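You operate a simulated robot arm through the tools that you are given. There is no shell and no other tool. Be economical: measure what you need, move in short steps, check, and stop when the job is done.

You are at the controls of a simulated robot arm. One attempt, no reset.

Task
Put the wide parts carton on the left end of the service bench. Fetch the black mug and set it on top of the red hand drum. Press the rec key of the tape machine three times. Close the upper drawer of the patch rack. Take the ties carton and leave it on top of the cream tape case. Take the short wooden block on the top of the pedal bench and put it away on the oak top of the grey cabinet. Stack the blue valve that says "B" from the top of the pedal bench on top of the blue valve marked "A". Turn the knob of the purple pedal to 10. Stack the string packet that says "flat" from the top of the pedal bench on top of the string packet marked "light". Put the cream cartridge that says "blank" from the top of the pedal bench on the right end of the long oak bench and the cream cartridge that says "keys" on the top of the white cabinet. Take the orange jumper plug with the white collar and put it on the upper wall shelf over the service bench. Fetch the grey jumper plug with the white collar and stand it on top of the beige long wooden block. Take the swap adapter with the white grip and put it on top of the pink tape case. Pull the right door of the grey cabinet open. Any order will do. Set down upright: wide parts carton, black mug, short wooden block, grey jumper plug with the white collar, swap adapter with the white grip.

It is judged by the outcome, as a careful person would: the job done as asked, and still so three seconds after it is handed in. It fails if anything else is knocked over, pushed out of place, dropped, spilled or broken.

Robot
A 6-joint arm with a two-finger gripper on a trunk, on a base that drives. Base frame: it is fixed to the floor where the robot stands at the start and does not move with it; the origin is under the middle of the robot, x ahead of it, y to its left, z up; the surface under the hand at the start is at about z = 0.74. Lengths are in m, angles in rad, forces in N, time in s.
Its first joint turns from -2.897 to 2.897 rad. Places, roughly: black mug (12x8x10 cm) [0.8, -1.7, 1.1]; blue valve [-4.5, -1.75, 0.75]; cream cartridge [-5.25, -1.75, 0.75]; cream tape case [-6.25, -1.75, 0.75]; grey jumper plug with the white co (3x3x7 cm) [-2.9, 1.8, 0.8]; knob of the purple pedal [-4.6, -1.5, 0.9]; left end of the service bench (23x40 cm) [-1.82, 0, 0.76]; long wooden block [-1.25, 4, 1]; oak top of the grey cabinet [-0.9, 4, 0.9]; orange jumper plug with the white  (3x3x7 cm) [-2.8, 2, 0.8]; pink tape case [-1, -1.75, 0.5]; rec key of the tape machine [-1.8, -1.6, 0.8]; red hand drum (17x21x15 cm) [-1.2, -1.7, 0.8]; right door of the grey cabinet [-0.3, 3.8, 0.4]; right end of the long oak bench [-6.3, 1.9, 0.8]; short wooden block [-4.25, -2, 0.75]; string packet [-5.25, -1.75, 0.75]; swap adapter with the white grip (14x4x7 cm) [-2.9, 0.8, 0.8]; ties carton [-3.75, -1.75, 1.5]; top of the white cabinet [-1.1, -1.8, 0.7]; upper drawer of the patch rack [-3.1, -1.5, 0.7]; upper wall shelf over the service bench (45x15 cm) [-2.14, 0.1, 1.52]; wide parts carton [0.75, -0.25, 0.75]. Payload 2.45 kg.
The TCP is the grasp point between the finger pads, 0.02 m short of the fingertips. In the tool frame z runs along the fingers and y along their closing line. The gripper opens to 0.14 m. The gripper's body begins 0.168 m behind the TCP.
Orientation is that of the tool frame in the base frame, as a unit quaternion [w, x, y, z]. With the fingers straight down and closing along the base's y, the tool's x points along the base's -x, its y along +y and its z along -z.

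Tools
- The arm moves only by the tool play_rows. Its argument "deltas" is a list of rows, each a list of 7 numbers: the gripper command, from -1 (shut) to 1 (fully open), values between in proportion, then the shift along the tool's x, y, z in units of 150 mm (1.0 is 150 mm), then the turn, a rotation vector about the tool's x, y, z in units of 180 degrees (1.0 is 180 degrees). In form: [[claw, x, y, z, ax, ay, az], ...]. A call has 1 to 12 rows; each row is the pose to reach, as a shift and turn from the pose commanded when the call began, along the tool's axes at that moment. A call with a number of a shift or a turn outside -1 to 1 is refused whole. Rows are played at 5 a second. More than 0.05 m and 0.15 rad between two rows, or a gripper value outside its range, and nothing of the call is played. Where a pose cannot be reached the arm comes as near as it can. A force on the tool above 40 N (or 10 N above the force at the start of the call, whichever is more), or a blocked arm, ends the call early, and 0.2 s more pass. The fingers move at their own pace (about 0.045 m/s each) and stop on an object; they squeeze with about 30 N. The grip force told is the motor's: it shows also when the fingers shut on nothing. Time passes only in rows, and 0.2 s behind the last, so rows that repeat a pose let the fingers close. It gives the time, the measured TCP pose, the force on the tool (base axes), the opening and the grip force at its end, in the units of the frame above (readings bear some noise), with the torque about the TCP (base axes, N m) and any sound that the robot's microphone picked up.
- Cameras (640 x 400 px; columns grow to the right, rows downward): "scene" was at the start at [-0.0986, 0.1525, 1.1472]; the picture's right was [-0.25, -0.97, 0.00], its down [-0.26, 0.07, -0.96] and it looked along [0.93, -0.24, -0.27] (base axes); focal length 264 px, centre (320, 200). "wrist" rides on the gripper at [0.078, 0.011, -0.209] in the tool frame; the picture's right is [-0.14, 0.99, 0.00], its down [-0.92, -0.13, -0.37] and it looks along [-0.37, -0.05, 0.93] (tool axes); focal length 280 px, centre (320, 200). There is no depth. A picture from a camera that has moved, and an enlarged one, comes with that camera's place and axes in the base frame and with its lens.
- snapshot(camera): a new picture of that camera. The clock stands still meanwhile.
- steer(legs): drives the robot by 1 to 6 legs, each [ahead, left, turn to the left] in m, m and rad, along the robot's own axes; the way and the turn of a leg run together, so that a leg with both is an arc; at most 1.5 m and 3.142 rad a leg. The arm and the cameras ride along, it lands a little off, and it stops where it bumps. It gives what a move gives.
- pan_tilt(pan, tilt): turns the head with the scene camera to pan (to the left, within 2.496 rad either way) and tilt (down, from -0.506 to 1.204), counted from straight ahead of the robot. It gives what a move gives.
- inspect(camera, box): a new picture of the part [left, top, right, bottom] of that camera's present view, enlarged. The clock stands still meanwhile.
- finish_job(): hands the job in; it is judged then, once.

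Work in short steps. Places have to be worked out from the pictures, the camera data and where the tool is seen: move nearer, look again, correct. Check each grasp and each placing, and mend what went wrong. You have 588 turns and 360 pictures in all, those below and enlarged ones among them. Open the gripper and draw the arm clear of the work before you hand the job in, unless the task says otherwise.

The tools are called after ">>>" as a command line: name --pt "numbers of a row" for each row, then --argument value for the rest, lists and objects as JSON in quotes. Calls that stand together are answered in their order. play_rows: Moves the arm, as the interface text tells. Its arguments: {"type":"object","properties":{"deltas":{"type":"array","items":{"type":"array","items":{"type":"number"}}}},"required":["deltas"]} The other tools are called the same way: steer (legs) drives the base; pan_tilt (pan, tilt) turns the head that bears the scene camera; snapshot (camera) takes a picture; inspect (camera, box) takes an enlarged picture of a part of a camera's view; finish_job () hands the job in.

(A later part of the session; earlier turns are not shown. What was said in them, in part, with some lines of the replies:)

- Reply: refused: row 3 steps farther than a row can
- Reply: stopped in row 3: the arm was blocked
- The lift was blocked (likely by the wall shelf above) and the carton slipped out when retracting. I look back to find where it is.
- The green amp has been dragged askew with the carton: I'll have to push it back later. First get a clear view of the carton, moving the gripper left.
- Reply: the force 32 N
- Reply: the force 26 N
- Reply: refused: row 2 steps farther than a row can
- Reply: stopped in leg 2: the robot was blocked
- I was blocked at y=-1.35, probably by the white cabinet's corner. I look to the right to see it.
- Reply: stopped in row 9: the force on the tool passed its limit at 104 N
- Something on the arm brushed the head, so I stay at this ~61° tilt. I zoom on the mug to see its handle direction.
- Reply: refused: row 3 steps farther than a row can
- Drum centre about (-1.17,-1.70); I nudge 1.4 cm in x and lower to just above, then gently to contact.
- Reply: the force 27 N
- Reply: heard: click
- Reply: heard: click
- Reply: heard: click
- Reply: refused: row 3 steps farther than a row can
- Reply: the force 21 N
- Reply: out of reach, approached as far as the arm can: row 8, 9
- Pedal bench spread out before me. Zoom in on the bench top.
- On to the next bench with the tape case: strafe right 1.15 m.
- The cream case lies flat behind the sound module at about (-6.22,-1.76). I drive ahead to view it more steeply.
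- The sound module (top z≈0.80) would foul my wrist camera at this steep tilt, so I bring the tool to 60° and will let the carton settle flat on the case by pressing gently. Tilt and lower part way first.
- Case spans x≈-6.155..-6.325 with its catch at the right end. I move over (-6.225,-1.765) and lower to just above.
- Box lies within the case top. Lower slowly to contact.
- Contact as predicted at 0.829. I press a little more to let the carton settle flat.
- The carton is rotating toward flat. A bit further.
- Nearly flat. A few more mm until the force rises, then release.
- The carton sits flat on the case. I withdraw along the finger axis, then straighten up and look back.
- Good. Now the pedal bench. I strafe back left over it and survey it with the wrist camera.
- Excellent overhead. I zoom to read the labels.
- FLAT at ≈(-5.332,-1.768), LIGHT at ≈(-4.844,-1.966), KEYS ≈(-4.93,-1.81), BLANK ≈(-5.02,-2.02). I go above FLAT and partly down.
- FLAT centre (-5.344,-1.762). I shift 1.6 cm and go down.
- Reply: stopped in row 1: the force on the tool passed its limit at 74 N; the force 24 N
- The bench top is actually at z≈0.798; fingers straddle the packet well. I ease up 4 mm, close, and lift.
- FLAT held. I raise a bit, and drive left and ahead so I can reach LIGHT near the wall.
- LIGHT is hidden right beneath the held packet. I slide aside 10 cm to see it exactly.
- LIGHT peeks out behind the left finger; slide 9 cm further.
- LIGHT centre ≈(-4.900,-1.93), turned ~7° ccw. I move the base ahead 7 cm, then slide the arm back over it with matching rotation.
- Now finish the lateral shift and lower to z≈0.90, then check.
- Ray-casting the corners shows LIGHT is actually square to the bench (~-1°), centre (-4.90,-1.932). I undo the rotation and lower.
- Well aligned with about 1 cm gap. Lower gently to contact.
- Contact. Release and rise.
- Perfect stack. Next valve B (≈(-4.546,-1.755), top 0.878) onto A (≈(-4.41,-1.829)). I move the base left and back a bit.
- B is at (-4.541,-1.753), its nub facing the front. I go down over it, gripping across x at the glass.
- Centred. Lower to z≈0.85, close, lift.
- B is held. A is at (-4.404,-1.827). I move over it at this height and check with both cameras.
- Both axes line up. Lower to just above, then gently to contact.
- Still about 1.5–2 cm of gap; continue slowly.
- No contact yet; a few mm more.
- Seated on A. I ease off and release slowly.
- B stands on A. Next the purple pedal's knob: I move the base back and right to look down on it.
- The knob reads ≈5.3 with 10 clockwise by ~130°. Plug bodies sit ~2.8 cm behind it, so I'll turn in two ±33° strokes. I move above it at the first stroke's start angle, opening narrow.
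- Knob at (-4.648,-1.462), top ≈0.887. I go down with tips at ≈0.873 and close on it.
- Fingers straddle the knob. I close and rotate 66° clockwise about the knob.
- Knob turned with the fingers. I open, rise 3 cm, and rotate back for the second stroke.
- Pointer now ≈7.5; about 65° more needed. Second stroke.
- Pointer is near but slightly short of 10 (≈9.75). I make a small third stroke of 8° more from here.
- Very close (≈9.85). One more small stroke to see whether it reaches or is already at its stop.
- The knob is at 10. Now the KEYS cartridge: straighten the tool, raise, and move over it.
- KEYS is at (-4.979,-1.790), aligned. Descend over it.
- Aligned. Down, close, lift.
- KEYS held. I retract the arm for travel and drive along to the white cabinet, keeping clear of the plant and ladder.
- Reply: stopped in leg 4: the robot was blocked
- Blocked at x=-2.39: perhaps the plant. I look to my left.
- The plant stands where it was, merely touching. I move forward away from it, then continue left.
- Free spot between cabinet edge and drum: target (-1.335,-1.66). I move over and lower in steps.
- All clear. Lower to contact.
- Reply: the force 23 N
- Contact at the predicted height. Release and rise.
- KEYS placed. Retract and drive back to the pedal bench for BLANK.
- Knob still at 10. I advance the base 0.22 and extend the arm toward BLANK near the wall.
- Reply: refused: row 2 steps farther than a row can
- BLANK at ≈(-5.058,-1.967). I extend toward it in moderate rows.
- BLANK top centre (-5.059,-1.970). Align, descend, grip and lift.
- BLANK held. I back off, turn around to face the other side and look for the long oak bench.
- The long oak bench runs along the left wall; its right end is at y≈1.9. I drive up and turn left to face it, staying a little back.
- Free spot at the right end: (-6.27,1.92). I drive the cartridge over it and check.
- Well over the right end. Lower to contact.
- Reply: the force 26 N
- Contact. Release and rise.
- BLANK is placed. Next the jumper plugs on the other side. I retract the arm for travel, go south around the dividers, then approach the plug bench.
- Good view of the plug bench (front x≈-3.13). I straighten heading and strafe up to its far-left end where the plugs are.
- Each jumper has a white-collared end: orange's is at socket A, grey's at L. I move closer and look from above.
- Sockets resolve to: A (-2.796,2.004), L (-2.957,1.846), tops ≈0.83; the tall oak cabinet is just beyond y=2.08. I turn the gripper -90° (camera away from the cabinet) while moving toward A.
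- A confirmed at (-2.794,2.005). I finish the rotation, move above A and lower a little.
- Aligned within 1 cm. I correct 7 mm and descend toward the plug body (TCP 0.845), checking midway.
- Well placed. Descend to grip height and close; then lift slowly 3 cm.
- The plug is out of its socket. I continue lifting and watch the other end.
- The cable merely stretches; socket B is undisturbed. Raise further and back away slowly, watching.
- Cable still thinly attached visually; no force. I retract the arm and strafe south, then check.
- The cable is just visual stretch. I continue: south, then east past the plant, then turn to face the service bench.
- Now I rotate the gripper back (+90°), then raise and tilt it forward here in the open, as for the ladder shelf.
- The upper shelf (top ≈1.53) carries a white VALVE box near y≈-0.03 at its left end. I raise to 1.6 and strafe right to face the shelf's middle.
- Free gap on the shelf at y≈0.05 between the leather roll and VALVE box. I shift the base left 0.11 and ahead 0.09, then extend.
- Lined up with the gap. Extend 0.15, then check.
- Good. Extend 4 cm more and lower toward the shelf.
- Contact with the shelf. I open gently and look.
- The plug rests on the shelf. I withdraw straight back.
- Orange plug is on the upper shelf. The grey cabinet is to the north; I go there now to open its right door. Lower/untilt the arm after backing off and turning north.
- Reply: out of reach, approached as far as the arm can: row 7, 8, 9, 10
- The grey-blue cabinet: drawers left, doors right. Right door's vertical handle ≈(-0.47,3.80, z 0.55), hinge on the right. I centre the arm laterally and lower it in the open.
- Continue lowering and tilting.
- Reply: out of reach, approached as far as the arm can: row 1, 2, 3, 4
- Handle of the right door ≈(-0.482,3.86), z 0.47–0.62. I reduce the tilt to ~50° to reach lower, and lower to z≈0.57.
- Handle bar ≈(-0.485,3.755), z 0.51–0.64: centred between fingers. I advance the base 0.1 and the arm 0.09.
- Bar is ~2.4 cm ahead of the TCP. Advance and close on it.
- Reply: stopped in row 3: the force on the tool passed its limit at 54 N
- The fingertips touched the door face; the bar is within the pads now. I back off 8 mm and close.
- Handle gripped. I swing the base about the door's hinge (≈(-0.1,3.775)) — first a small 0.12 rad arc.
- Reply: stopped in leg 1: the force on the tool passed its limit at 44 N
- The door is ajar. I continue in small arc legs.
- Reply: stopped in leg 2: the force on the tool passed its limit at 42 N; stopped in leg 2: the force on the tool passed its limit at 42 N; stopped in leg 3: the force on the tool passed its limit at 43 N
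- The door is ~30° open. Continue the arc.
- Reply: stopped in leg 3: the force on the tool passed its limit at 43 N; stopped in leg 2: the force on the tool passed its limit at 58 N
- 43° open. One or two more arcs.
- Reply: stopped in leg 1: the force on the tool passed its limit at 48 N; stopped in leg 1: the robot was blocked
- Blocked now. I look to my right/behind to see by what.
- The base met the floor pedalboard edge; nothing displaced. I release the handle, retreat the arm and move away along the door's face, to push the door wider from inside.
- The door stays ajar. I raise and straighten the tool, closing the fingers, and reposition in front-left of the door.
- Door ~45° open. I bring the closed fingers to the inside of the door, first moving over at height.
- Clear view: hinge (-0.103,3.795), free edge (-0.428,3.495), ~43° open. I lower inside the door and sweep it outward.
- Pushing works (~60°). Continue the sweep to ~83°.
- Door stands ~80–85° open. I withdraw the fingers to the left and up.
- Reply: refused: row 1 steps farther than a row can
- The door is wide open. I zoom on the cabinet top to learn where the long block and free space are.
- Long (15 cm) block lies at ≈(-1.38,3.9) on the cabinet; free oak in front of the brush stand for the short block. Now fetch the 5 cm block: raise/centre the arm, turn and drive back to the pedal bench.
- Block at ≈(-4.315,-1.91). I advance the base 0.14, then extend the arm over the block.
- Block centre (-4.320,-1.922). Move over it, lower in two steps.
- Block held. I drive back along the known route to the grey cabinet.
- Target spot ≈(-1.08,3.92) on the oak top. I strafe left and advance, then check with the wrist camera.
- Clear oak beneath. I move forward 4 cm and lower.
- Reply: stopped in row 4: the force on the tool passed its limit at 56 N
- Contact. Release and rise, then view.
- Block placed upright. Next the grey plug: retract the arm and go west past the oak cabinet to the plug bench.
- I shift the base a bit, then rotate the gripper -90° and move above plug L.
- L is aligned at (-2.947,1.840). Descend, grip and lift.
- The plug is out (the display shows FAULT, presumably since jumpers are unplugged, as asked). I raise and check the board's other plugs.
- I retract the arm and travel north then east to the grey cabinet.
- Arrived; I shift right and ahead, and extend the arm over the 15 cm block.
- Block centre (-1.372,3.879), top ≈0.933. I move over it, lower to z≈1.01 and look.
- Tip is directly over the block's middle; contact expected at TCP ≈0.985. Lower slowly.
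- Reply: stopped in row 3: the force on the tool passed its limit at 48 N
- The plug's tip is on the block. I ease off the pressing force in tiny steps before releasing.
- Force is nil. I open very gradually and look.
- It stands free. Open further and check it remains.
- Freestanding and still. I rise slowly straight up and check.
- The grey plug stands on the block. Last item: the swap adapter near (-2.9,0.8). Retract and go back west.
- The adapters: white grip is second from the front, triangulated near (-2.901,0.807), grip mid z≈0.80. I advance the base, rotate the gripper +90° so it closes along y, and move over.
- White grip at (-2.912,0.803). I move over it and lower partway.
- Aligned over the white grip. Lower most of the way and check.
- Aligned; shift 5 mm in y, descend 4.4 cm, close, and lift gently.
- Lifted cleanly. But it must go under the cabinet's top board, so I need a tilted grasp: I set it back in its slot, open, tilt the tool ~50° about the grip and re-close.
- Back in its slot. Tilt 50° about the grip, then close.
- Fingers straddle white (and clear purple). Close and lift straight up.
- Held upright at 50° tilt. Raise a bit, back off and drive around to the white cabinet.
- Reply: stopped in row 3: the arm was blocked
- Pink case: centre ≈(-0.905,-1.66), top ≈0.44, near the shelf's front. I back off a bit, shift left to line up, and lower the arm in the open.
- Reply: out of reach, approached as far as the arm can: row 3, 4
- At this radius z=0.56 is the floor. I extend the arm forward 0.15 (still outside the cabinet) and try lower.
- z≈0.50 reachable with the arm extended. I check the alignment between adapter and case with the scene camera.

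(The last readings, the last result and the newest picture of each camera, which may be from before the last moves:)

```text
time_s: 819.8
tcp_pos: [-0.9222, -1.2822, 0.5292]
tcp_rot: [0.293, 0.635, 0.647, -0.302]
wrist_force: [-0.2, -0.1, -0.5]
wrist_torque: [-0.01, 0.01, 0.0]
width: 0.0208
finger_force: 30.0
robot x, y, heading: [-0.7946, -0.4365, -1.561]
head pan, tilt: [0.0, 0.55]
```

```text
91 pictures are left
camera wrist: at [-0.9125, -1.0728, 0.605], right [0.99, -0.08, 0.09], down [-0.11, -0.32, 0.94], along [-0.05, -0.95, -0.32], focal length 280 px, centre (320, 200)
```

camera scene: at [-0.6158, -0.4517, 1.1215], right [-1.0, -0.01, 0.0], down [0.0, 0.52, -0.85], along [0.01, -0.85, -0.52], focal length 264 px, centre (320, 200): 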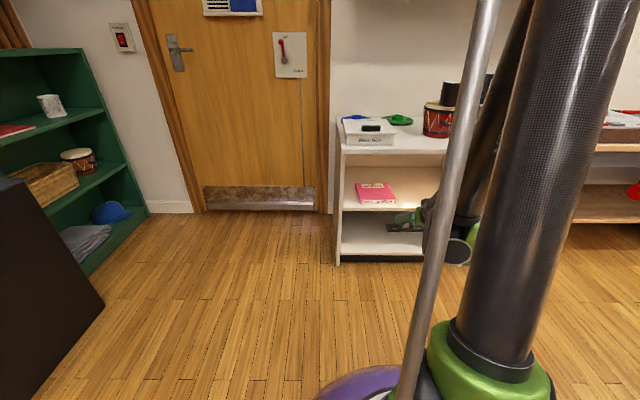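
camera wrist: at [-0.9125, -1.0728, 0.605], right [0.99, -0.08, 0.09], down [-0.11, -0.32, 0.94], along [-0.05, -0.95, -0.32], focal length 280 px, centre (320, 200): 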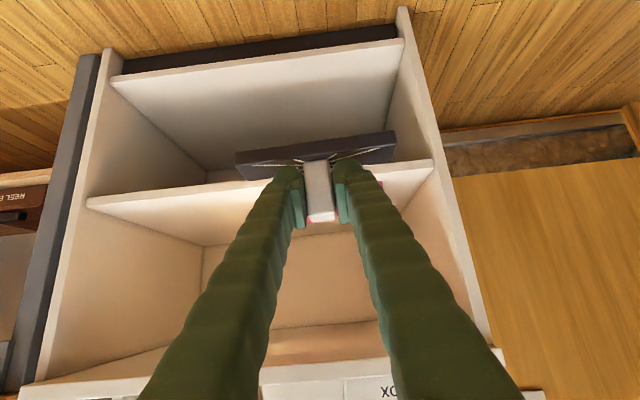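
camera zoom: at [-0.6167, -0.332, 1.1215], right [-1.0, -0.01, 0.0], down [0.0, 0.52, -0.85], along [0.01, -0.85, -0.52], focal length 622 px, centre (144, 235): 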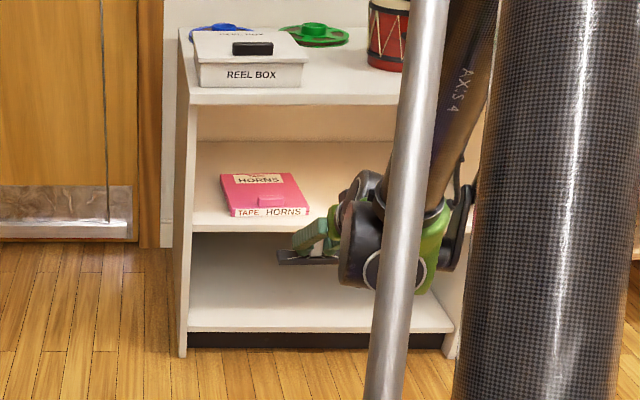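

Case measured: top z≈0.42, y −1.60…−1.78, x −0.81…−0.985. Target adapter at (-0.896,-1.66). I lower to 0.50 and drive in to just at the front edge, then look.

>>> play_rows --pt "-1 0.1 0 0.08 0 0 0" --pt "-1 0.14 0 0.12 0 0 0"

>>> steer --legs '[[0.2, 0.026, 0]]'

>>> snapshot --camera "wrist"

>>> inspect --camera "scene" --box '[310, 100, 480, 270]'

```text
time_s: 820.4
tcp_pos: [-0.9226, -1.2828, 0.5014]
tcp_rot: [0.293, 0.636, 0.647, -0.301]
wrist_force: [0.2, -1.1, -1.3]
wrist_torque: [-0.03, 0.03, 0.01]
width: 0.0205
finger_force: 29.6
robot x, y, heading: [-0.7915, -0.4323, -1.569]
head pan, tilt: [0.0, 0.55]
```

```text
time_s: 822.0
tcp_pos: [-0.8942, -1.4818, 0.5012]
tcp_rot: [0.293, 0.635, 0.648, -0.301]
wrist_force: [-0.3, 0.1, -0.7]
wrist_torque: [0.02, -0.02, 0.04]
width: 0.0208
finger_force: 29.4
robot x, y, heading: [-0.7646, -0.636, -1.56]
head pan, tilt: [0.0, 0.55]
```

```text
90 pictures are left
camera wrist: at [-0.8851, -1.2713, 0.5768], right [0.99, -0.08, 0.09], down [-0.11, -0.32, 0.94], along [-0.05, -0.95, -0.32], focal length 280 px, centre (320, 200)
```

wrist: 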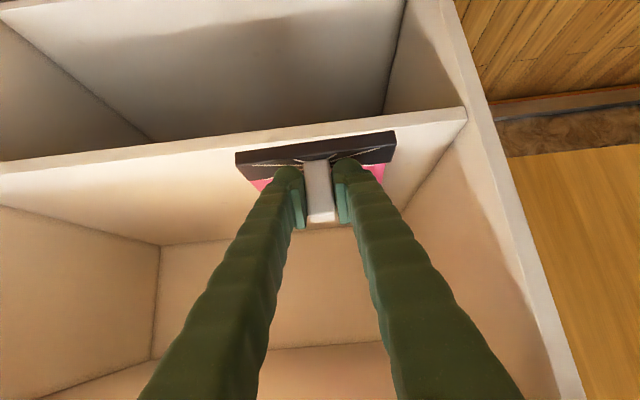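

```text
2.35 times, centred on (395, 185) of scene
camera zoom: at [-0.5892, -0.5302, 1.1215], right [-1.0, -0.01, 0.0], down [0.0, 0.52, -0.85], along [0.01, -0.85, -0.52], focal length 622 px, centre (144, 235)
```

zoom: 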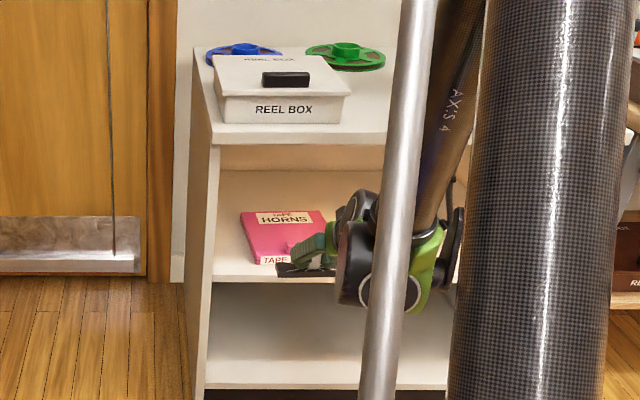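

Laterally centred. Case top ≈0.427, adapter bottom ≈0.451. I drive in 0.1, checking forces.

>>> steer --legs '[[0.1, 0, 0]]'

>>> snapshot --camera "wrist"

>>> inspect --camera "scene" --box '[310, 100, 480, 270]'

```text
time_s: 823.1
tcp_pos: [-0.8947, -1.5807, 0.5009]
tcp_rot: [0.294, 0.635, 0.648, -0.301]
wrist_force: [0.4, -0.1, -0.9]
wrist_torque: [0.0, 0.0, -0.02]
width: 0.0206
finger_force: 29.6
robot x, y, heading: [-0.7655, -0.7317, -1.56]
head pan, tilt: [0.0, 0.55]
```

```text
88 pictures are left
camera wrist: at [-0.8843, -1.371, 0.5768], right [0.99, -0.08, 0.09], down [-0.11, -0.32, 0.94], along [-0.05, -0.95, -0.32], focal length 280 px, centre (320, 200)
```

wrist: 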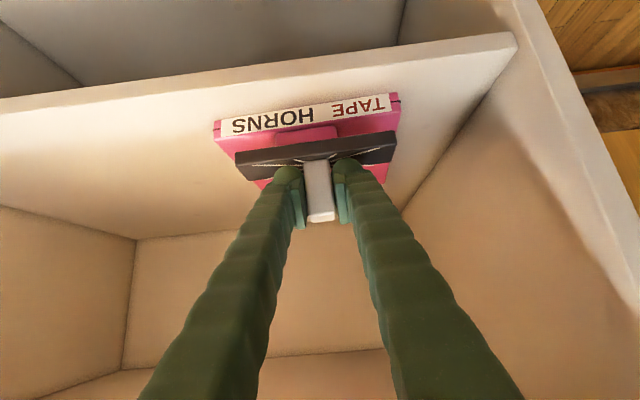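

```text
2.35 times, centred on (395, 185) of scene
camera zoom: at [-0.5884, -0.6299, 1.1215], right [-1.0, -0.01, 0.0], down [0.0, 0.52, -0.85], along [0.01, -0.85, -0.52], focal length 622 px, centre (144, 235)
```

zoom: 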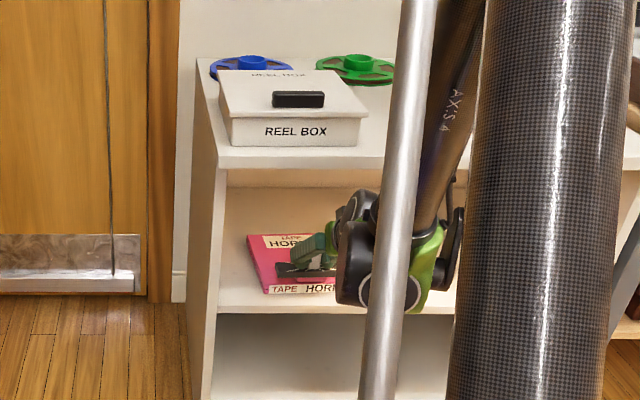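

There's a small raised tab near the case's front, so I go 0.1 further in to (…,-1.68), watching force.

>>> steer --legs '[[0.1, 0, 0]]'

>>> snapshot --camera "wrist"

>>> inspect --camera "scene" --box '[310, 130, 480, 300]'

```text
time_s: 824.3
tcp_pos: [-0.8928, -1.6815, 0.5014]
tcp_rot: [0.292, 0.636, 0.647, -0.302]
wrist_force: [-1.0, 0.7, -0.6]
wrist_torque: [-0.01, 0.0, -0.01]
width: 0.0207
finger_force: 29.9
robot x, y, heading: [-0.7636, -0.8332, -1.562]
head pan, tilt: [0.0, 0.55]
```

```text
86 pictures are left
camera wrist: at [-0.8837, -1.471, 0.5768], right [0.99, -0.08, 0.09], down [-0.11, -0.32, 0.94], along [-0.05, -0.95, -0.32], focal length 280 px, centre (320, 200)
```

wrist: 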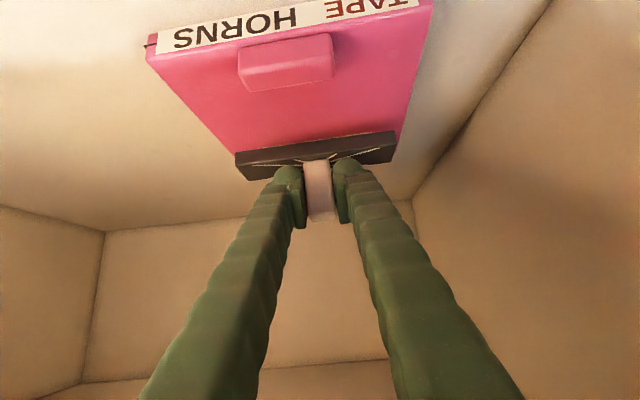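

```text
2.35 times, centred on (395, 215) of scene
camera zoom: at [-0.5875, -0.73, 1.1215], right [-1.0, -0.01, 0.0], down [0.0, 0.52, -0.85], along [0.01, -0.85, -0.52], focal length 622 px, centre (144, 165)
```

zoom: 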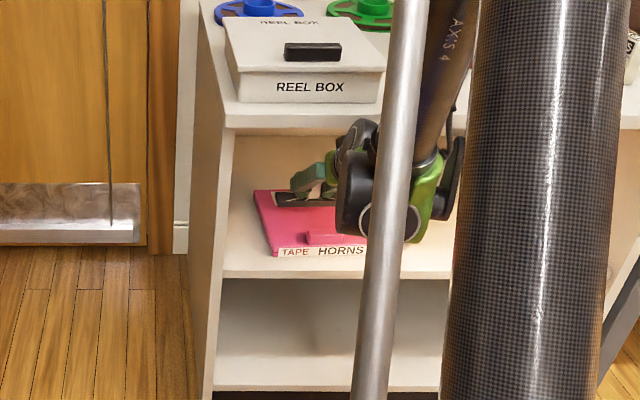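

Adapter is over the case's middle. Lower gently to contact.

>>> play_rows --pt "-1 0.04 0 0.033 0 0 0" --pt "-1 0.07 0 0.06 0 0 0" --pt "-1 0.1 0 0.084 0 0 0" --pt "-1 0.13 0 0.11 0 0 0" --pt "-1 0.155 0 0.13 0 0 0"

>>> inspect --camera "scene" --box '[360, 180, 450, 270]'

```text
time_s: 825.5
tcp_pos: [-0.8938, -1.6808, 0.4702]
tcp_rot: [0.293, 0.636, 0.648, -0.301]
wrist_force: [0.1, -0.5, -1.3]
wrist_torque: [-0.01, 0.02, 0.0]
width: 0.0207
finger_force: 30.0
robot x, y, heading: [-0.7574, -0.831, -1.565]
head pan, tilt: [0.0, 0.55]
```

```text
4.44 times, centred on (405, 225) of scene
camera zoom: at [-0.5875, -0.73, 1.1215], right [-1.0, -0.01, 0.0], down [0.0, 0.52, -0.85], along [0.01, -0.85, -0.52], focal length 1175 px, centre (-58, 89)
```

zoom: 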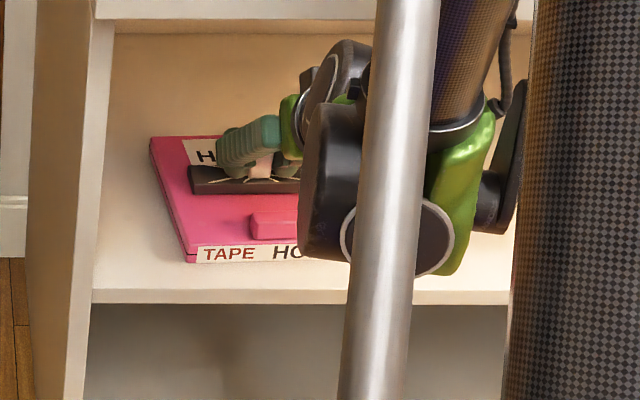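

No contact yet; continue slowly.

>>> play_rows --pt "-1 0.025 0 0.021 0 0 0" --pt "-1 0.05 0 0.042 0 0 0" --pt "-1 0.075 0 0.063 0 0 0" --pt "-1 0.1 0 0.084 0 0 0"

```text
time_s: 826.3
tcp_pos: [-0.8938, -1.6828, 0.4635]
tcp_rot: [0.293, 0.636, 0.647, -0.301]
wrist_force: [0.7, 1.3, 22.5]
wrist_torque: [-0.11, -0.49, -0.08]
width: 0.0208
finger_force: 30.1
out of reach, approached as far as the arm can: row 3
robot x, y, heading: [-0.7608, -0.8324, -1.564]
head pan, tilt: [0.0, 0.55]
stopped in row 3: the force on the tool passed its limit at 43 N (the readings are from after the stop); the commanded pose is now the measured one
```

Contact. I ease off to near-zero force, then open slowly and check.

>>> play_rows --pt "-1 -0.006 0 -0.005 0 0 0" --pt "-1 -0.01 0 -0.008 0 0 0" --pt "-0.72 -0.01 0 -0.008 0 0 0" --pt "-0.66 -0.01 0 -0.008 0 0 0" --pt "-0.6 -0.01 0 -0.008 0 0 0" --pt "-0.5 -0.01 0 -0.008 0 0 0" --pt "-0.4 -0.01 0 -0.008 0 0 0"

>>> snapshot --camera "wrist"

>>> inspect --camera "scene" --box '[360, 180, 450, 270]'

```text
time_s: 827.9
tcp_pos: [-0.8948, -1.6838, 0.4631]
tcp_rot: [0.293, 0.636, 0.648, -0.301]
wrist_force: [-0.8, 0.4, 4.2]
wrist_torque: [0.0, -0.08, -0.01]
width: 0.0409
finger_force: 0.0
robot x, y, heading: [-0.7628, -0.829, -1.562]
head pan, tilt: [0.0, 0.55]
```

```text
83 pictures are left
camera wrist: at [-0.8847, -1.473, 0.5392], right [0.99, -0.08, 0.09], down [-0.11, -0.32, 0.94], along [-0.05, -0.94, -0.32], focal length 280 px, centre (320, 200)
```

wrist: 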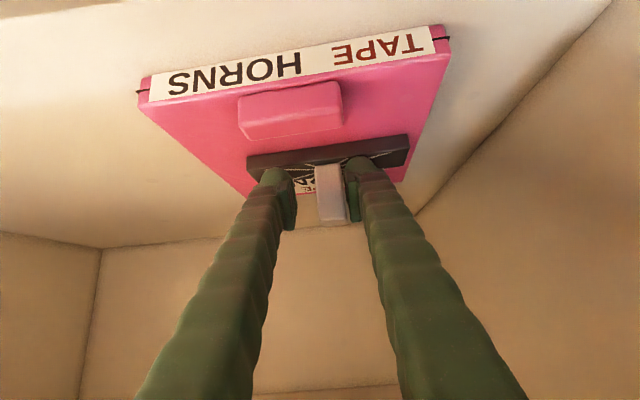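

```text
4.44 times, centred on (405, 225) of scene
camera zoom: at [-0.5875, -0.7296, 1.1215], right [-1.0, -0.01, 0.0], down [0.0, 0.52, -0.85], along [0.01, -0.85, -0.52], focal length 1175 px, centre (-58, 89)
```

zoom: 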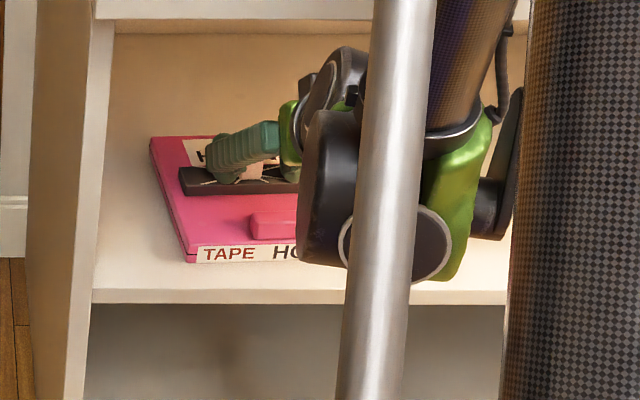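

Adapter stands on the case. I lift the fingers 2 cm and back straight out with the base.

>>> play_rows --pt "-0.4 -0.05 0 -0.04 0 0 0" --pt "-0.4 -0.1 0 -0.085 0 0 0" --pt "-0.4 -0.13 0 -0.11 0 0 0"

>>> steer --legs '[[-0.12, 0, 0]]'

>>> snapshot --camera "wrist"

```text
time_s: 828.7
tcp_pos: [-0.8941, -1.6833, 0.4884]
tcp_rot: [0.292, 0.636, 0.648, -0.301]
wrist_force: [-0.5, -0.7, 0.2]
wrist_torque: [-0.01, 0.02, 0.0]
width: 0.0421
finger_force: 0.0
robot x, y, heading: [-0.7673, -0.8286, -1.565]
head pan, tilt: [0.0, 0.55]
```

```text
time_s: 829.9
tcp_pos: [-0.8956, -1.5638, 0.4885]
tcp_rot: [0.293, 0.635, 0.648, -0.3]
wrist_force: [-0.7, -1.0, 0.6]
wrist_torque: [0.02, 0.01, 0.03]
width: 0.0421
finger_force: 0.0
robot x, y, heading: [-0.7606, -0.7104, -1.562]
head pan, tilt: [0.0, 0.55]
```

```text
81 pictures are left
camera wrist: at [-0.8852, -1.3538, 0.5648], right [0.99, -0.08, 0.09], down [-0.11, -0.32, 0.94], along [-0.05, -0.94, -0.32], focal length 280 px, centre (320, 200)
```

wrist: 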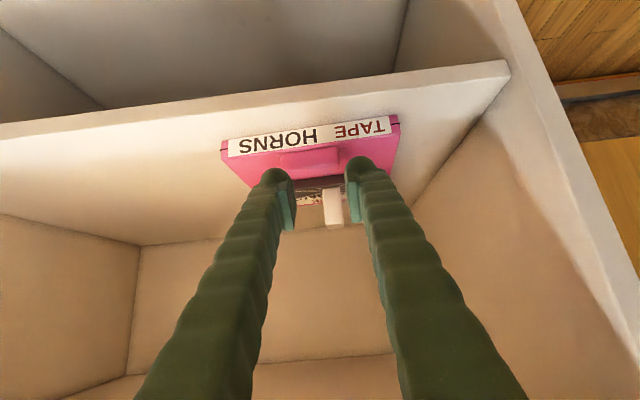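

Back out fully and verify.

>>> steer --legs '[[-0.35, 0, 0]]'

>>> snapshot --camera "scene"

>>> inspect --camera "scene" --box '[320, 70, 480, 230]'

```text
time_s: 832.2
tcp_pos: [-0.9006, -1.2138, 0.4878]
tcp_rot: [0.292, 0.637, 0.647, -0.3]
wrist_force: [-0.5, 0.0, 0.6]
wrist_torque: [0.02, 0.0, 0.0]
width: 0.0422
finger_force: 0.0
robot x, y, heading: [-0.7628, -0.3634, -1.571]
head pan, tilt: [0.0, 0.55]
```

```text
80 pictures are left
camera scene: at [-0.5903, -0.2619, 1.1215], right [-1.0, 0.0, 0.0], down [0.0, 0.52, -0.85], along [0.0, -0.85, -0.52], focal length 264 px, centre (320, 200)
```

scene: 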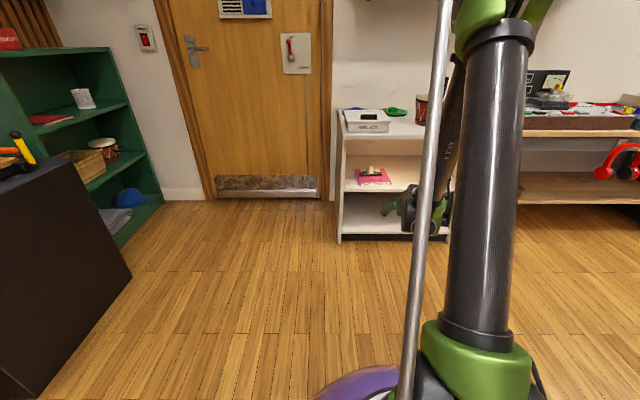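

```text
2.50 times, centred on (400, 150) of scene
camera zoom: at [-0.5903, -0.2619, 1.1215], right [-1.0, 0.0, 0.0], down [0.0, 0.52, -0.85], along [0.0, -0.85, -0.52], focal length 661 px, centre (120, 325)
```

zoom: 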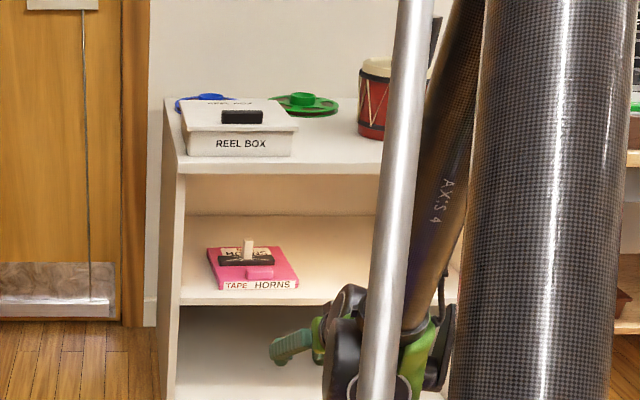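

All tasks are placed. With budget left, I'll try to refine the green amp's pose: gently pull it back by the rear end of its right handle. First raise and straighten the arm.

>>> play_rows --pt "-1 -0.19 0 -0.16 0 0.042 0" --pt "-1 -0.38 0 -0.32 0 0.084 0" --pt "-1 -0.57 0 -0.48 0 0.126 0" --pt "-1 -0.76 0 -0.64 0 0.168 0" --pt "-1 -0.95 0 -0.8 0 0.21 0" --pt "-1 -1 0 -0.9 0 0.252 0" --pt "-1 -1 0 -0.9 0 0.277 0"

>>> play_rows --pt "-1 0.2 0 -0.25 0 0 0" --pt "-1 0.4 0 -0.5 0 0 0" --pt "-1 0.6 0 -0.75 0 0 0" --pt "-1 0.8 0 -1 0 0 0"

>>> play_rows --pt "-1 0 0 -0.25 0 0 0" --pt "-1 0 0 -0.5 0 0 0" --pt "-1 0 0 -0.75 0 0 0" --pt "-1 0 0 -1 0 0 0"

>>> play_rows --pt "-1 0 0 -0.25 0 0 0" --pt "-1 0 0 -0.5 0 0 0" --pt "-1 0 0 -0.75 0 0 0" --pt "-1 0 0 -0.9 0 0 0"

```text
time_s: 833.8
tcp_pos: [-0.8965, -1.2069, 0.6921]
tcp_rot: [-0.009, 0.705, 0.709, -0.003]
wrist_force: [0.8, 0.2, 0.4]
wrist_torque: [-0.02, 0.02, -0.03]
width: 0.0
finger_force: 29.6
robot x, y, heading: [-0.7667, -0.363, -1.57]
head pan, tilt: [0.0, 0.55]
```

```text
time_s: 834.8
tcp_pos: [-0.8945, -1.0896, 0.8393]
tcp_rot: [-0.008, 0.704, 0.71, -0.004]
wrist_force: [-0.6, -0.1, -0.3]
wrist_torque: [0.07, 0.01, 0.01]
width: 0.0
finger_force: 29.6
robot x, y, heading: [-0.7644, -0.3588, -1.57]
head pan, tilt: [0.0, 0.55]
```

```text
time_s: 835.8
tcp_pos: [-0.8931, -1.0899, 0.9904]
tcp_rot: [-0.008, 0.705, 0.71, -0.003]
wrist_force: [0.6, 0.1, -0.7]
wrist_torque: [0.03, 0.03, -0.02]
width: 0.0
finger_force: 29.1
robot x, y, heading: [-0.7623, -0.3613, -1.566]
head pan, tilt: [0.0, 0.55]
```

```text
time_s: 836.8
tcp_pos: [-0.892, -1.0913, 1.1259]
tcp_rot: [-0.009, 0.704, 0.71, -0.005]
wrist_force: [0.2, 0.7, -0.2]
wrist_torque: [0.02, 0.03, 0.02]
width: 0.0001
finger_force: 29.6
robot x, y, heading: [-0.7667, -0.3656, -1.566]
head pan, tilt: [0.0, 0.55]
```

Turn to face the bench and approach above the amp for a top view.

>>> steer --legs '[[0, 0, 1.566], [0.45, 0, 0]]'

>>> snapshot --camera "wrist"

>>> pan_tilt --pan -0.1 --tilt 0.35

>>> snapshot --camera "scene"

```text
time_s: 843.3
tcp_pos: [0.415, -0.4799, 1.1264]
tcp_rot: [-0.003, -0.007, 1.0, -0.009]
wrist_force: [0.1, 0.4, 0.1]
wrist_torque: [0.0, -0.02, -0.01]
width: 0.0001
finger_force: 29.2
robot x, y, heading: [-0.3107, -0.3605, 0.011]
head pan, tilt: [0.0, 0.55]
```

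```text
78 pictures are left
camera wrist: at [0.3378, -0.466, 1.3356], right [0.12, 0.99, -0.02], down [0.92, -0.11, 0.37], along [0.36, -0.06, -0.93], focal length 280 px, centre (320, 200)
```

wrist: 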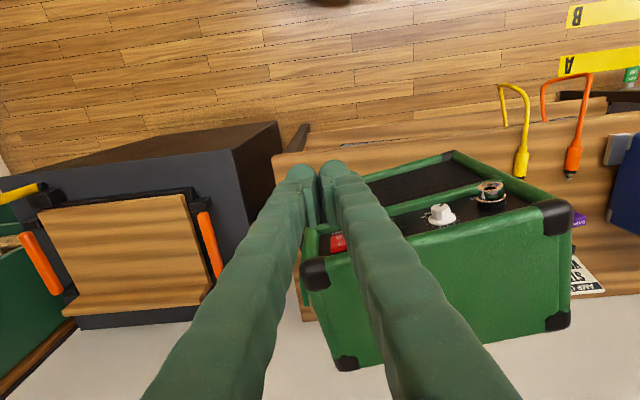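

```text
time_s: 844.1
tcp_pos: [0.4153, -0.4801, 1.1253]
tcp_rot: [-0.002, -0.007, 1.0, -0.009]
wrist_force: [0.5, -0.1, -0.2]
wrist_torque: [0.01, 0.02, 0.03]
width: 0.0
finger_force: 29.0
robot x, y, heading: [-0.3117, -0.357, 0.01]
head pan, tilt: [-0.099, 0.351]
```

```text
77 pictures are left
camera scene: at [-0.4114, -0.194, 1.1397], right [-0.09, -1.0, 0.0], down [-0.34, 0.03, -0.94], along [0.94, -0.08, -0.34], focal length 264 px, centre (320, 200)
```

scene: 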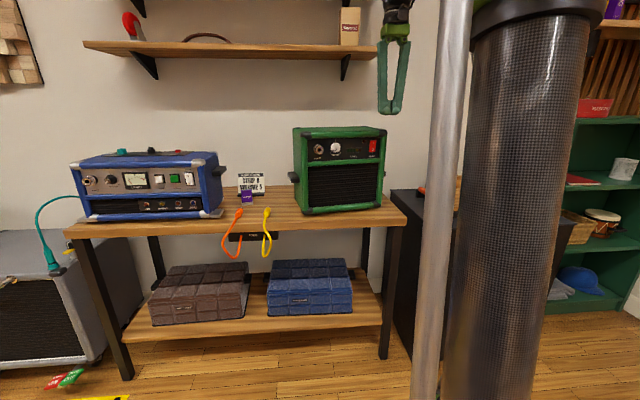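

From this top view the amp's yaw is ≈9.6° (originally ≈0° by my early pictures), its centre within ~1.5 cm. A further small push on the front-left trim will square it. I set up the 45° poke as before.

>>> play_rows --pt "-1 0.2 0.25 0 0 0 0" --pt "-1 0.4 0.5 0 0 0 0" --pt "-1 0.6 0.75 0 0 0 0" --pt "-1 0.8 1 0 0 0 0"

>>> play_rows --pt "-1 0 0.1 0.17 0 -0.042 0" --pt "-1 0 0.2 0.34 0 -0.084 0" --pt "-1 0 0.3 0.5 0 -0.126 0" --pt "-1 0 0.4 0.67 0 -0.168 0" --pt "-1 0 0.46 0.84 0 -0.21 0" --pt "-1 0 0.46 1 0 -0.25 0"

>>> play_rows --pt "-1 0.2 0 0.2 0 0 0" --pt "-1 0.4 0 0.4 0 0 0" --pt "-1 0.6 0 0.6 0 0 0" --pt "-1 0.79 0 0.79 0 0 0"

>>> snapshot --camera "wrist"

```text
time_s: 845.1
tcp_pos: [0.2933, -0.3311, 1.1233]
tcp_rot: [-0.003, -0.007, 1.0, -0.009]
wrist_force: [0.2, 0.1, -0.1]
wrist_torque: [-0.01, 0.02, -0.01]
width: 0.0
finger_force: 29.4
robot x, y, heading: [-0.3142, -0.3591, 0.012]
head pan, tilt: [-0.099, 0.351]
```

```text
time_s: 846.5
tcp_pos: [0.2903, -0.2651, 0.9727]
tcp_rot: [0.381, -0.01, 0.924, -0.005]
wrist_force: [0.2, 1.1, 0.4]
wrist_torque: [-0.01, 0.01, 0.03]
width: 0.0
finger_force: 29.5
robot x, y, heading: [-0.3132, -0.3612, 0.013]
head pan, tilt: [-0.099, 0.351]
```

```text
time_s: 847.5
tcp_pos: [0.2895, -0.2679, 0.8053]
tcp_rot: [0.38, -0.009, 0.925, -0.005]
wrist_force: [-0.4, -0.6, -0.1]
wrist_torque: [0.0, -0.01, 0.01]
width: 0.0001
finger_force: 29.8
robot x, y, heading: [-0.312, -0.3621, 0.007]
head pan, tilt: [-0.099, 0.351]
```

```text
76 pictures are left
camera wrist: at [0.0867, -0.2579, 0.8984], right [0.08, 0.99, 0.08], down [0.4, -0.11, 0.91], along [0.91, -0.04, -0.4], focal length 280 px, centre (320, 200)
```

wrist: 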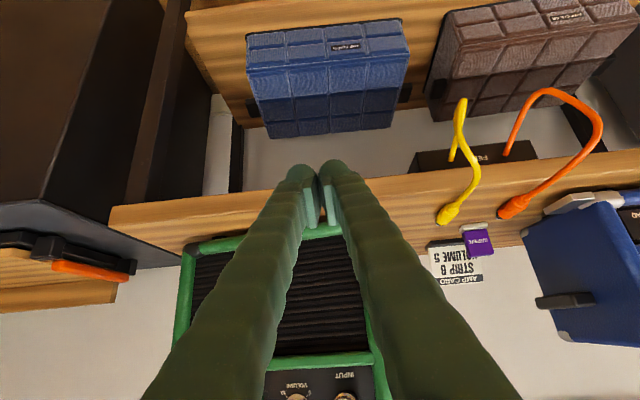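

Advance to near contact, then push in small steps.

>>> play_rows --pt "-1 -0.21 0.06 0.21 0 0 0" --pt "-1 -0.42 0.08 0.42 0 0 0" --pt "-1 -0.63 0.08 0.63 0 0 0" --pt "-1 -0.85 0.08 0.85 0 0 0"

>>> play_rows --pt "-1 -0.05 0 0.05 0 0 0" --pt "-1 -0.1 0 0.1 0 0 0" --pt "-1 -0.15 0 0.15 0 0 0"

>>> snapshot --camera "wrist"

```text
time_s: 848.5
tcp_pos: [0.4705, -0.2544, 0.8031]
tcp_rot: [0.381, -0.01, 0.925, -0.005]
wrist_force: [-13.4, 2.7, 2.9]
wrist_torque: [0.07, -0.1, 0.4]
width: 0.0
finger_force: 29.1
robot x, y, heading: [-0.3139, -0.358, 0.009]
head pan, tilt: [-0.099, 0.351]
```

```text
time_s: 849.3
tcp_pos: [0.502, -0.2521, 0.8045]
tcp_rot: [0.382, -0.009, 0.924, -0.006]
wrist_force: [-19.5, 4.0, 9.0]
wrist_torque: [0.12, -0.24, 0.29]
width: 0.0
finger_force: 29.4
robot x, y, heading: [-0.3136, -0.3593, 0.008]
head pan, tilt: [-0.099, 0.351]
```

```text
75 pictures are left
camera wrist: at [0.2992, -0.2427, 0.8983], right [0.08, 0.99, 0.08], down [0.4, -0.11, 0.91], along [0.91, -0.04, -0.4], focal length 280 px, centre (320, 200)
```

wrist: 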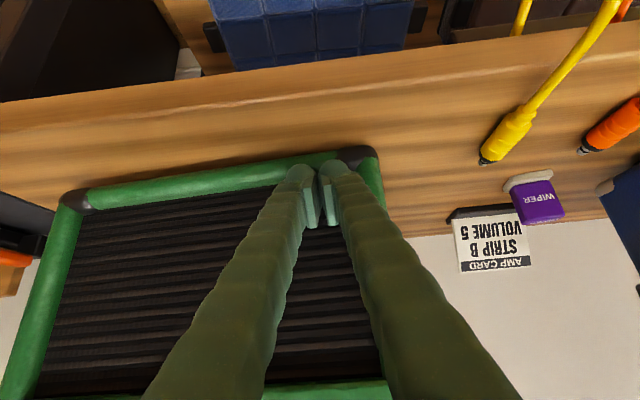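

Yaw now ≈4°. A further 1.3 cm of push.

>>> play_rows --pt "-1 -0.03 0 0.03 0 0 0" --pt "-1 -0.055 0 0.055 0 0 0"

>>> snapshot --camera "wrist"

```text
time_s: 849.7
tcp_pos: [0.5069, -0.2513, 0.8049]
tcp_rot: [0.38, -0.01, 0.925, -0.005]
wrist_force: [-11.7, -0.6, 9.4]
wrist_torque: [0.06, -0.24, 0.13]
width: 0.0
finger_force: 29.4
robot x, y, heading: [-0.3146, -0.3554, 0.013]
head pan, tilt: [-0.099, 0.351]
stopped in row 2: the force on the tool passed its limit at 102 N (the readings are from after the stop); the commanded pose is now the measured one
```

```text
74 pictures are left
camera wrist: at [0.3044, -0.2424, 0.8983], right [0.08, 0.99, 0.08], down [0.4, -0.11, 0.91], along [0.91, -0.04, -0.4], focal length 280 px, centre (320, 200)
```

wrist: 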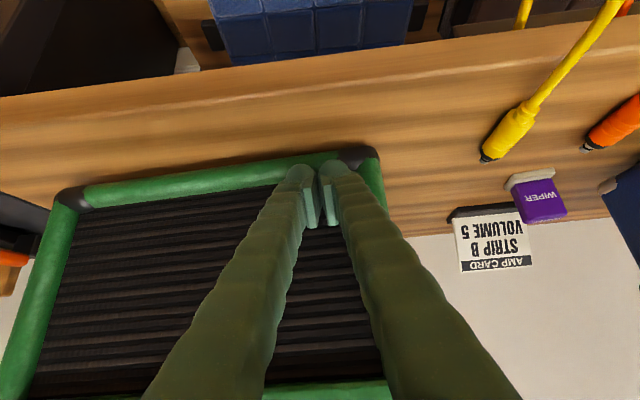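

Yaw now ≈3°, and resistance spiked, so I stop here. Retreat and look at it from above.

>>> play_rows --pt "-1 0.2 0 -0.2 0 0 0" --pt "-1 0.4 0 -0.4 0 0 0" --pt "-1 0.6 0 -0.6 0 0 0" --pt "-1 0.8 0 -0.8 0 0 0" --pt "-1 1 0 -1 0 0 0"

>>> play_rows --pt "-1 -0.15 0 -0.15 0 0.042 0" --pt "-1 -0.3 0 -0.3 0 0.084 0" --pt "-1 -0.45 0 -0.45 0 0.126 0" --pt "-1 -0.6 0 -0.6 0 0.168 0" --pt "-1 -0.75 0 -0.75 0 0.21 0" --pt "-1 -0.9 0 -0.9 0 0.25 0" --pt "-1 -1 0 -1 0 0.25 0"

>>> play_rows --pt "-1 -0.1 0.15 -0.25 0 0 0" --pt "-1 -0.3 0.3 -0.45 0 0 0" --pt "-1 -0.5 0.45 -0.65 0 0 0" --pt "-1 -0.7 0.6 -0.8 0 0 0"

>>> snapshot --camera "wrist"

```text
time_s: 850.9
tcp_pos: [0.2967, -0.255, 0.8058]
tcp_rot: [0.38, -0.01, 0.925, -0.005]
wrist_force: [-0.7, -0.2, 0.8]
wrist_torque: [-0.01, 0.06, 0.01]
width: 0.0002
finger_force: 29.5
robot x, y, heading: [-0.3158, -0.3593, 0.012]
head pan, tilt: [-0.099, 0.351]
```

```text
time_s: 852.5
tcp_pos: [0.2966, -0.2518, 1.018]
tcp_rot: [-0.004, -0.007, 1.0, -0.009]
wrist_force: [-0.1, 0.4, -0.6]
wrist_torque: [-0.01, 0.0, 0.01]
width: 0.0
finger_force: 28.7
robot x, y, heading: [-0.3123, -0.3609, 0.016]
head pan, tilt: [-0.099, 0.351]
```

```text
time_s: 853.5
tcp_pos: [0.4011, -0.1575, 1.1352]
tcp_rot: [-0.002, -0.007, 1.0, -0.009]
wrist_force: [0.0, 0.2, 0.1]
wrist_torque: [-0.01, -0.08, 0.01]
width: 0.0001
finger_force: 29.5
robot x, y, heading: [-0.3136, -0.3577, 0.009]
head pan, tilt: [-0.099, 0.351]
```

```text
73 pictures are left
camera wrist: at [0.3247, -0.1449, 1.3451], right [0.12, 0.99, -0.02], down [0.92, -0.11, 0.37], along [0.36, -0.06, -0.93], focal length 280 px, centre (320, 200)
```

wrist: 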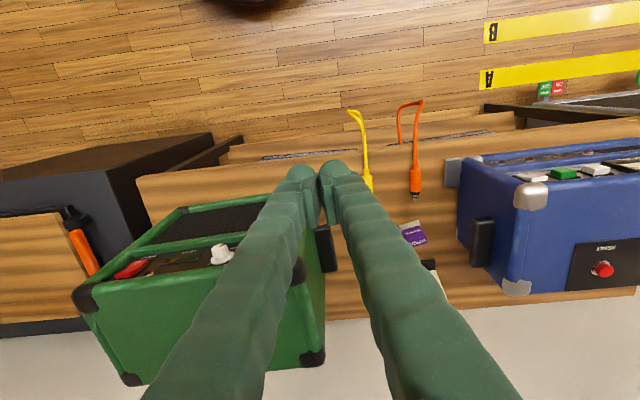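

Amp is now square: left side y≈-0.206, back-left (0.683,-0.207), matching the original. I check the small card behind its right end is undisturbed.

>>> play_rows --pt "-1 -0.1 -0.3 -0.1 0 0 0" --pt "-1 -0.2 -0.6 -0.2 0 0 0" --pt "-1 -0.3 -0.9 -0.3 0 0 0" --pt "-1 -0.4 -1 -0.4 0 0 0"

>>> play_rows --pt "-1 -0.2 -0.25 0 0 0 0" --pt "-1 -0.4 -0.5 0 0 0 0" --pt "-1 -0.6 -0.75 0 0 0 0" --pt "-1 -0.8 -1 0 0 0 0"

>>> snapshot --camera "wrist"

```text
time_s: 854.5
tcp_pos: [0.4643, -0.3054, 1.197]
tcp_rot: [-0.003, -0.007, 1.0, -0.009]
wrist_force: [-0.1, 0.1, -0.3]
wrist_torque: [-0.03, -0.04, -0.01]
width: 0.0
finger_force: 29.7
robot x, y, heading: [-0.3125, -0.3563, 0.01]
head pan, tilt: [-0.099, 0.351]
```

```text
time_s: 855.5
tcp_pos: [0.576, -0.4434, 1.1977]
tcp_rot: [-0.003, -0.007, 1.0, -0.008]
wrist_force: [-1.8, 0.3, 0.4]
wrist_torque: [-0.06, -0.26, 0.0]
width: 0.0
finger_force: 29.6
out of reach, approached as far as the arm can: row 4
robot x, y, heading: [-0.3155, -0.3609, 0.012]
head pan, tilt: [-0.099, 0.351]
```

```text
72 pictures are left
camera wrist: at [0.4994, -0.4311, 1.4078], right [0.12, 0.99, -0.02], down [0.92, -0.11, 0.37], along [0.36, -0.06, -0.93], focal length 280 px, centre (320, 200)
```

wrist: 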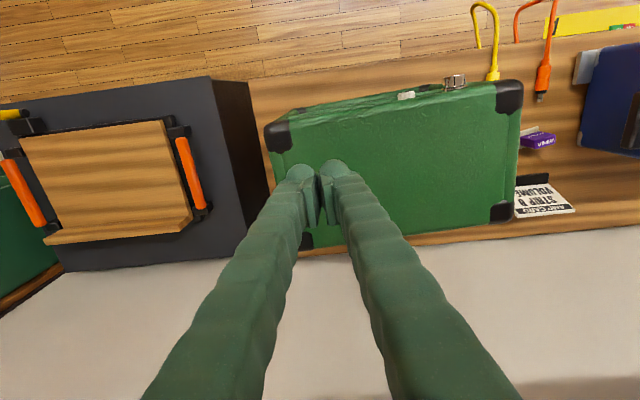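

The card would be right under my fingers; shift left 10 cm to see it.

>>> play_rows --pt "-1 0 0.25 0 0 0 0" --pt "-1 0 0.5 0 0 0 0" --pt "-1 0 0.75 0 0 0 0"

>>> inspect --camera "wrist" --box '[150, 60, 330, 280]'

```text
time_s: 856.3
tcp_pos: [0.5768, -0.3347, 1.1954]
tcp_rot: [-0.002, -0.007, 1.0, -0.009]
wrist_force: [0.6, -0.8, 0.2]
wrist_torque: [0.11, -0.01, -0.01]
width: 0.0003
finger_force: 29.3
robot x, y, heading: [-0.3125, -0.36, 0.011]
head pan, tilt: [-0.099, 0.351]
```

```text
1.82 times, centred on (240, 170) of wrist
camera zoom: at [0.4988, -0.3206, 1.406], right [0.12, 0.99, -0.02], down [0.92, -0.11, 0.37], along [0.36, -0.06, -0.93], focal length 510 px, centre (466, 254)
```

zoom: 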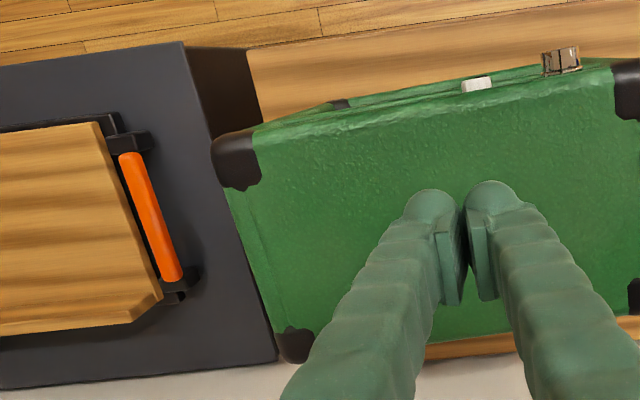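

I use the earlier vantage (tool turned 80°, left of the amp) which showed that card.

>>> play_rows --pt "-1 0 0.09 0 0 0 0.044" --pt "-1 0 0.18 0 0 0 0.088" --pt "-1 0 0.27 0 0 0 0.132" --pt "-1 0 0.36 0 0 0 0.176" --pt "-1 0 0.45 0 0 0 0.22" --pt "-1 0 0.54 0 0 0 0.264" --pt "-1 0 0.63 0 0 0 0.308" --pt "-1 0 0.72 0 0 0 0.352" --pt "-1 0 0.81 0 0 0 0.396" --pt "-1 0 0.95 0 0 0 0.44"

>>> play_rows --pt "-1 0.25 0.05 0.1 0 0 0" --pt "-1 0.5 0.1 0.2 0 0 0" --pt "-1 0.75 0.15 0.35 0 0 0" --pt "-1 0.95 0.2 0.45 0 0 0"

>>> snapshot --camera "wrist"

```text
time_s: 858.5
tcp_pos: [0.5688, -0.1917, 1.1914]
tcp_rot: [0.003, 0.633, 0.774, -0.009]
wrist_force: [-0.3, -0.3, 0.3]
wrist_torque: [0.09, -0.11, -0.03]
width: 0.0
finger_force: 29.4
out of reach, approached as far as the arm can: row 9, 10
robot x, y, heading: [-0.3142, -0.3597, 0.009]
head pan, tilt: [-0.099, 0.351]
```

```text
time_s: 859.5
tcp_pos: [0.5709, -0.0476, 1.1201]
tcp_rot: [0.003, 0.632, 0.775, -0.008]
wrist_force: [-0.1, 0.0, 0.7]
wrist_torque: [0.08, -0.03, -0.02]
width: 0.0
finger_force: 30.0
robot x, y, heading: [-0.3138, -0.3574, 0.011]
head pan, tilt: [-0.099, 0.351]
```

```text
70 pictures are left
camera wrist: at [0.566, 0.0344, 1.328], right [1.0, 0.06, -0.01], down [0.06, -0.92, 0.38], along [0.02, -0.38, -0.92], focal length 280 px, centre (320, 200)
```

wrist: 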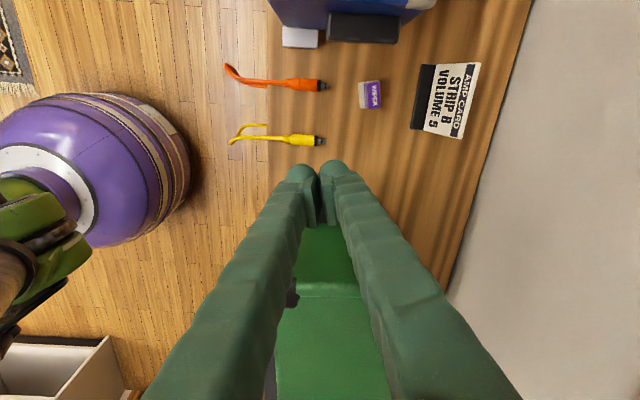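

The finger hides it; I drive ahead 0.09 so it falls between the fingers.

>>> steer --legs '[[0.09, 0, 0]]'

>>> snapshot --camera "wrist"

```text
time_s: 860.6
tcp_pos: [0.6611, -0.0457, 1.1195]
tcp_rot: [0.003, 0.632, 0.775, -0.008]
wrist_force: [-0.2, 0.5, -0.4]
wrist_torque: [0.02, 0.0, 0.0]
width: 0.0
finger_force: 29.4
robot x, y, heading: [-0.2238, -0.3586, 0.013]
head pan, tilt: [-0.099, 0.351]
```

```text
69 pictures are left
camera wrist: at [0.6556, 0.0363, 1.328], right [1.0, 0.07, -0.01], down [0.06, -0.92, 0.38], along [0.02, -0.38, -0.92], focal length 280 px, centre (320, 200)
```

wrist: 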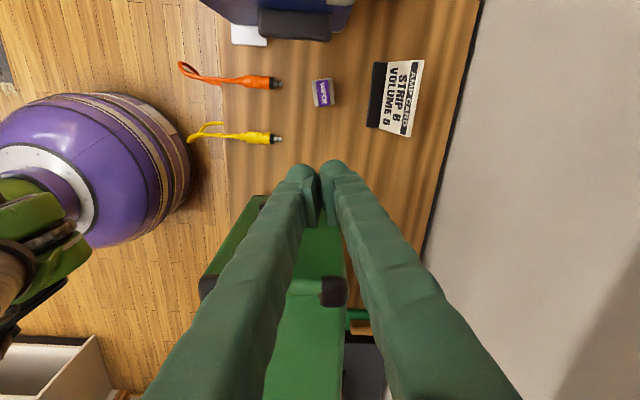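

The card stands in place. I back off, open the gripper in the clear, and do a last look.

>>> steer --legs '[[-0.5, 0, 0]]'

>>> play_rows --pt "0 0 0 0 0 0 0" --pt "0.5 0 0 0 0 0 0" --pt "1 0 0 0 0 0 0" --pt "1 0 0 0 0 0 0" --pt "1 0 0 0 0 0 0" --pt "1 0 0 0 0 0 0" --pt "1 0 0 0 0 0 0" --pt "1 0 0 0 0 0 0"

>>> pan_tilt --pan 0.0 --tilt 0.3

>>> snapshot --camera "scene"

>>> pan_tilt --pan -2.2 --tilt 0.3

>>> snapshot --camera "scene"

```text
time_s: 863.6
tcp_pos: [0.1543, -0.0524, 1.1205]
tcp_rot: [0.004, 0.632, 0.775, -0.008]
wrist_force: [0.0, 1.0, 0.9]
wrist_torque: [-0.02, -0.02, 0.0]
width: 0.0
finger_force: 29.1
robot x, y, heading: [-0.726, -0.3638, 0.009]
head pan, tilt: [-0.099, 0.351]
```

```text
time_s: 865.4
tcp_pos: [0.1541, -0.0525, 1.1203]
tcp_rot: [0.004, 0.632, 0.775, -0.009]
wrist_force: [-0.4, -0.3, 1.0]
wrist_torque: [-0.02, 0.02, 0.03]
width: 0.14
finger_force: 0.1
robot x, y, heading: [-0.73, -0.3623, 0.011]
head pan, tilt: [-0.099, 0.351]
```

```text
time_s: 866.1
tcp_pos: [0.1533, -0.0502, 1.1197]
tcp_rot: [0.003, 0.632, 0.775, -0.008]
wrist_force: [0.7, 0.3, -0.5]
wrist_torque: [-0.02, 0.01, 0.01]
width: 0.1398
finger_force: 0.0
robot x, y, heading: [-0.7298, -0.3606, 0.009]
head pan, tilt: [0.0, 0.3]
```

```text
68 pictures are left
camera scene: at [-0.8269, -0.1895, 1.1444], right [0.01, -1.0, 0.0], down [-0.3, 0.0, -0.96], along [0.96, 0.01, -0.3], focal length 264 px, centre (320, 200)
```

scene: 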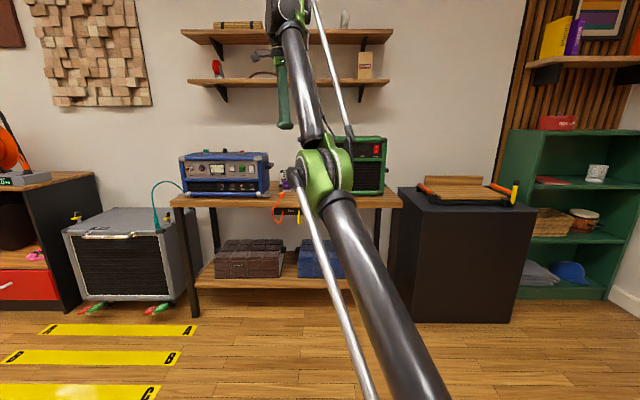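

```text
time_s: 868.1
tcp_pos: [0.154, -0.0523, 1.1202]
tcp_rot: [0.003, 0.632, 0.775, -0.009]
wrist_force: [-0.3, 1.0, -0.7]
wrist_torque: [-0.03, 0.02, 0.03]
width: 0.1399
finger_force: 0.1
robot x, y, heading: [-0.7295, -0.3649, 0.011]
head pan, tilt: [-2.201, 0.3]
```

```text
67 pictures are left
camera scene: at [-0.9744, -0.2666, 1.1445], right [-0.82, 0.58, 0.0], down [0.17, 0.24, -0.96], along [-0.55, -0.78, -0.3], focal length 264 px, centre (320, 200)
```

scene: 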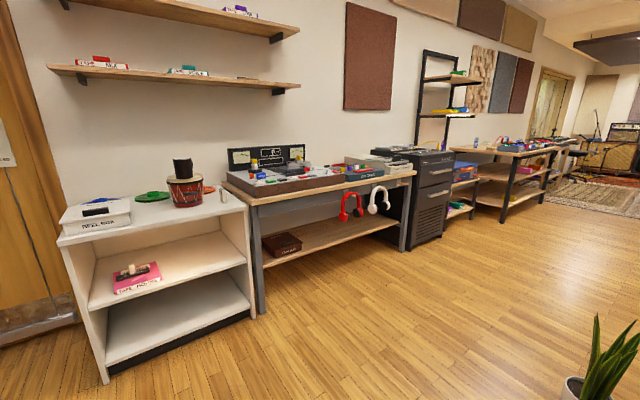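

Everything looks as intended: the arm is clear and the gripper open. I hand the job in.

>>> finish_job

```text
The job is handed in.
```

I did every item on the list and handed the job in, but two things happened along the way that you should know about.

- **Green amp:** early on, the wide parts carton slipped from the gripper and dragged the green amp askew. I pushed it back and measured it within about 1 cm and 2–4° of where it started.
- **Patch board:** the display read FAULT once the second jumper plug was out of its socket. I left both plugs out because the task asked for them to be moved.

The pictures I took after each placement showed the items set down as asked. The orange plug lies flat on the upper shelf, since it wasn't on the upright list. The purple pedal's knob reads 10 to within about a tenth.
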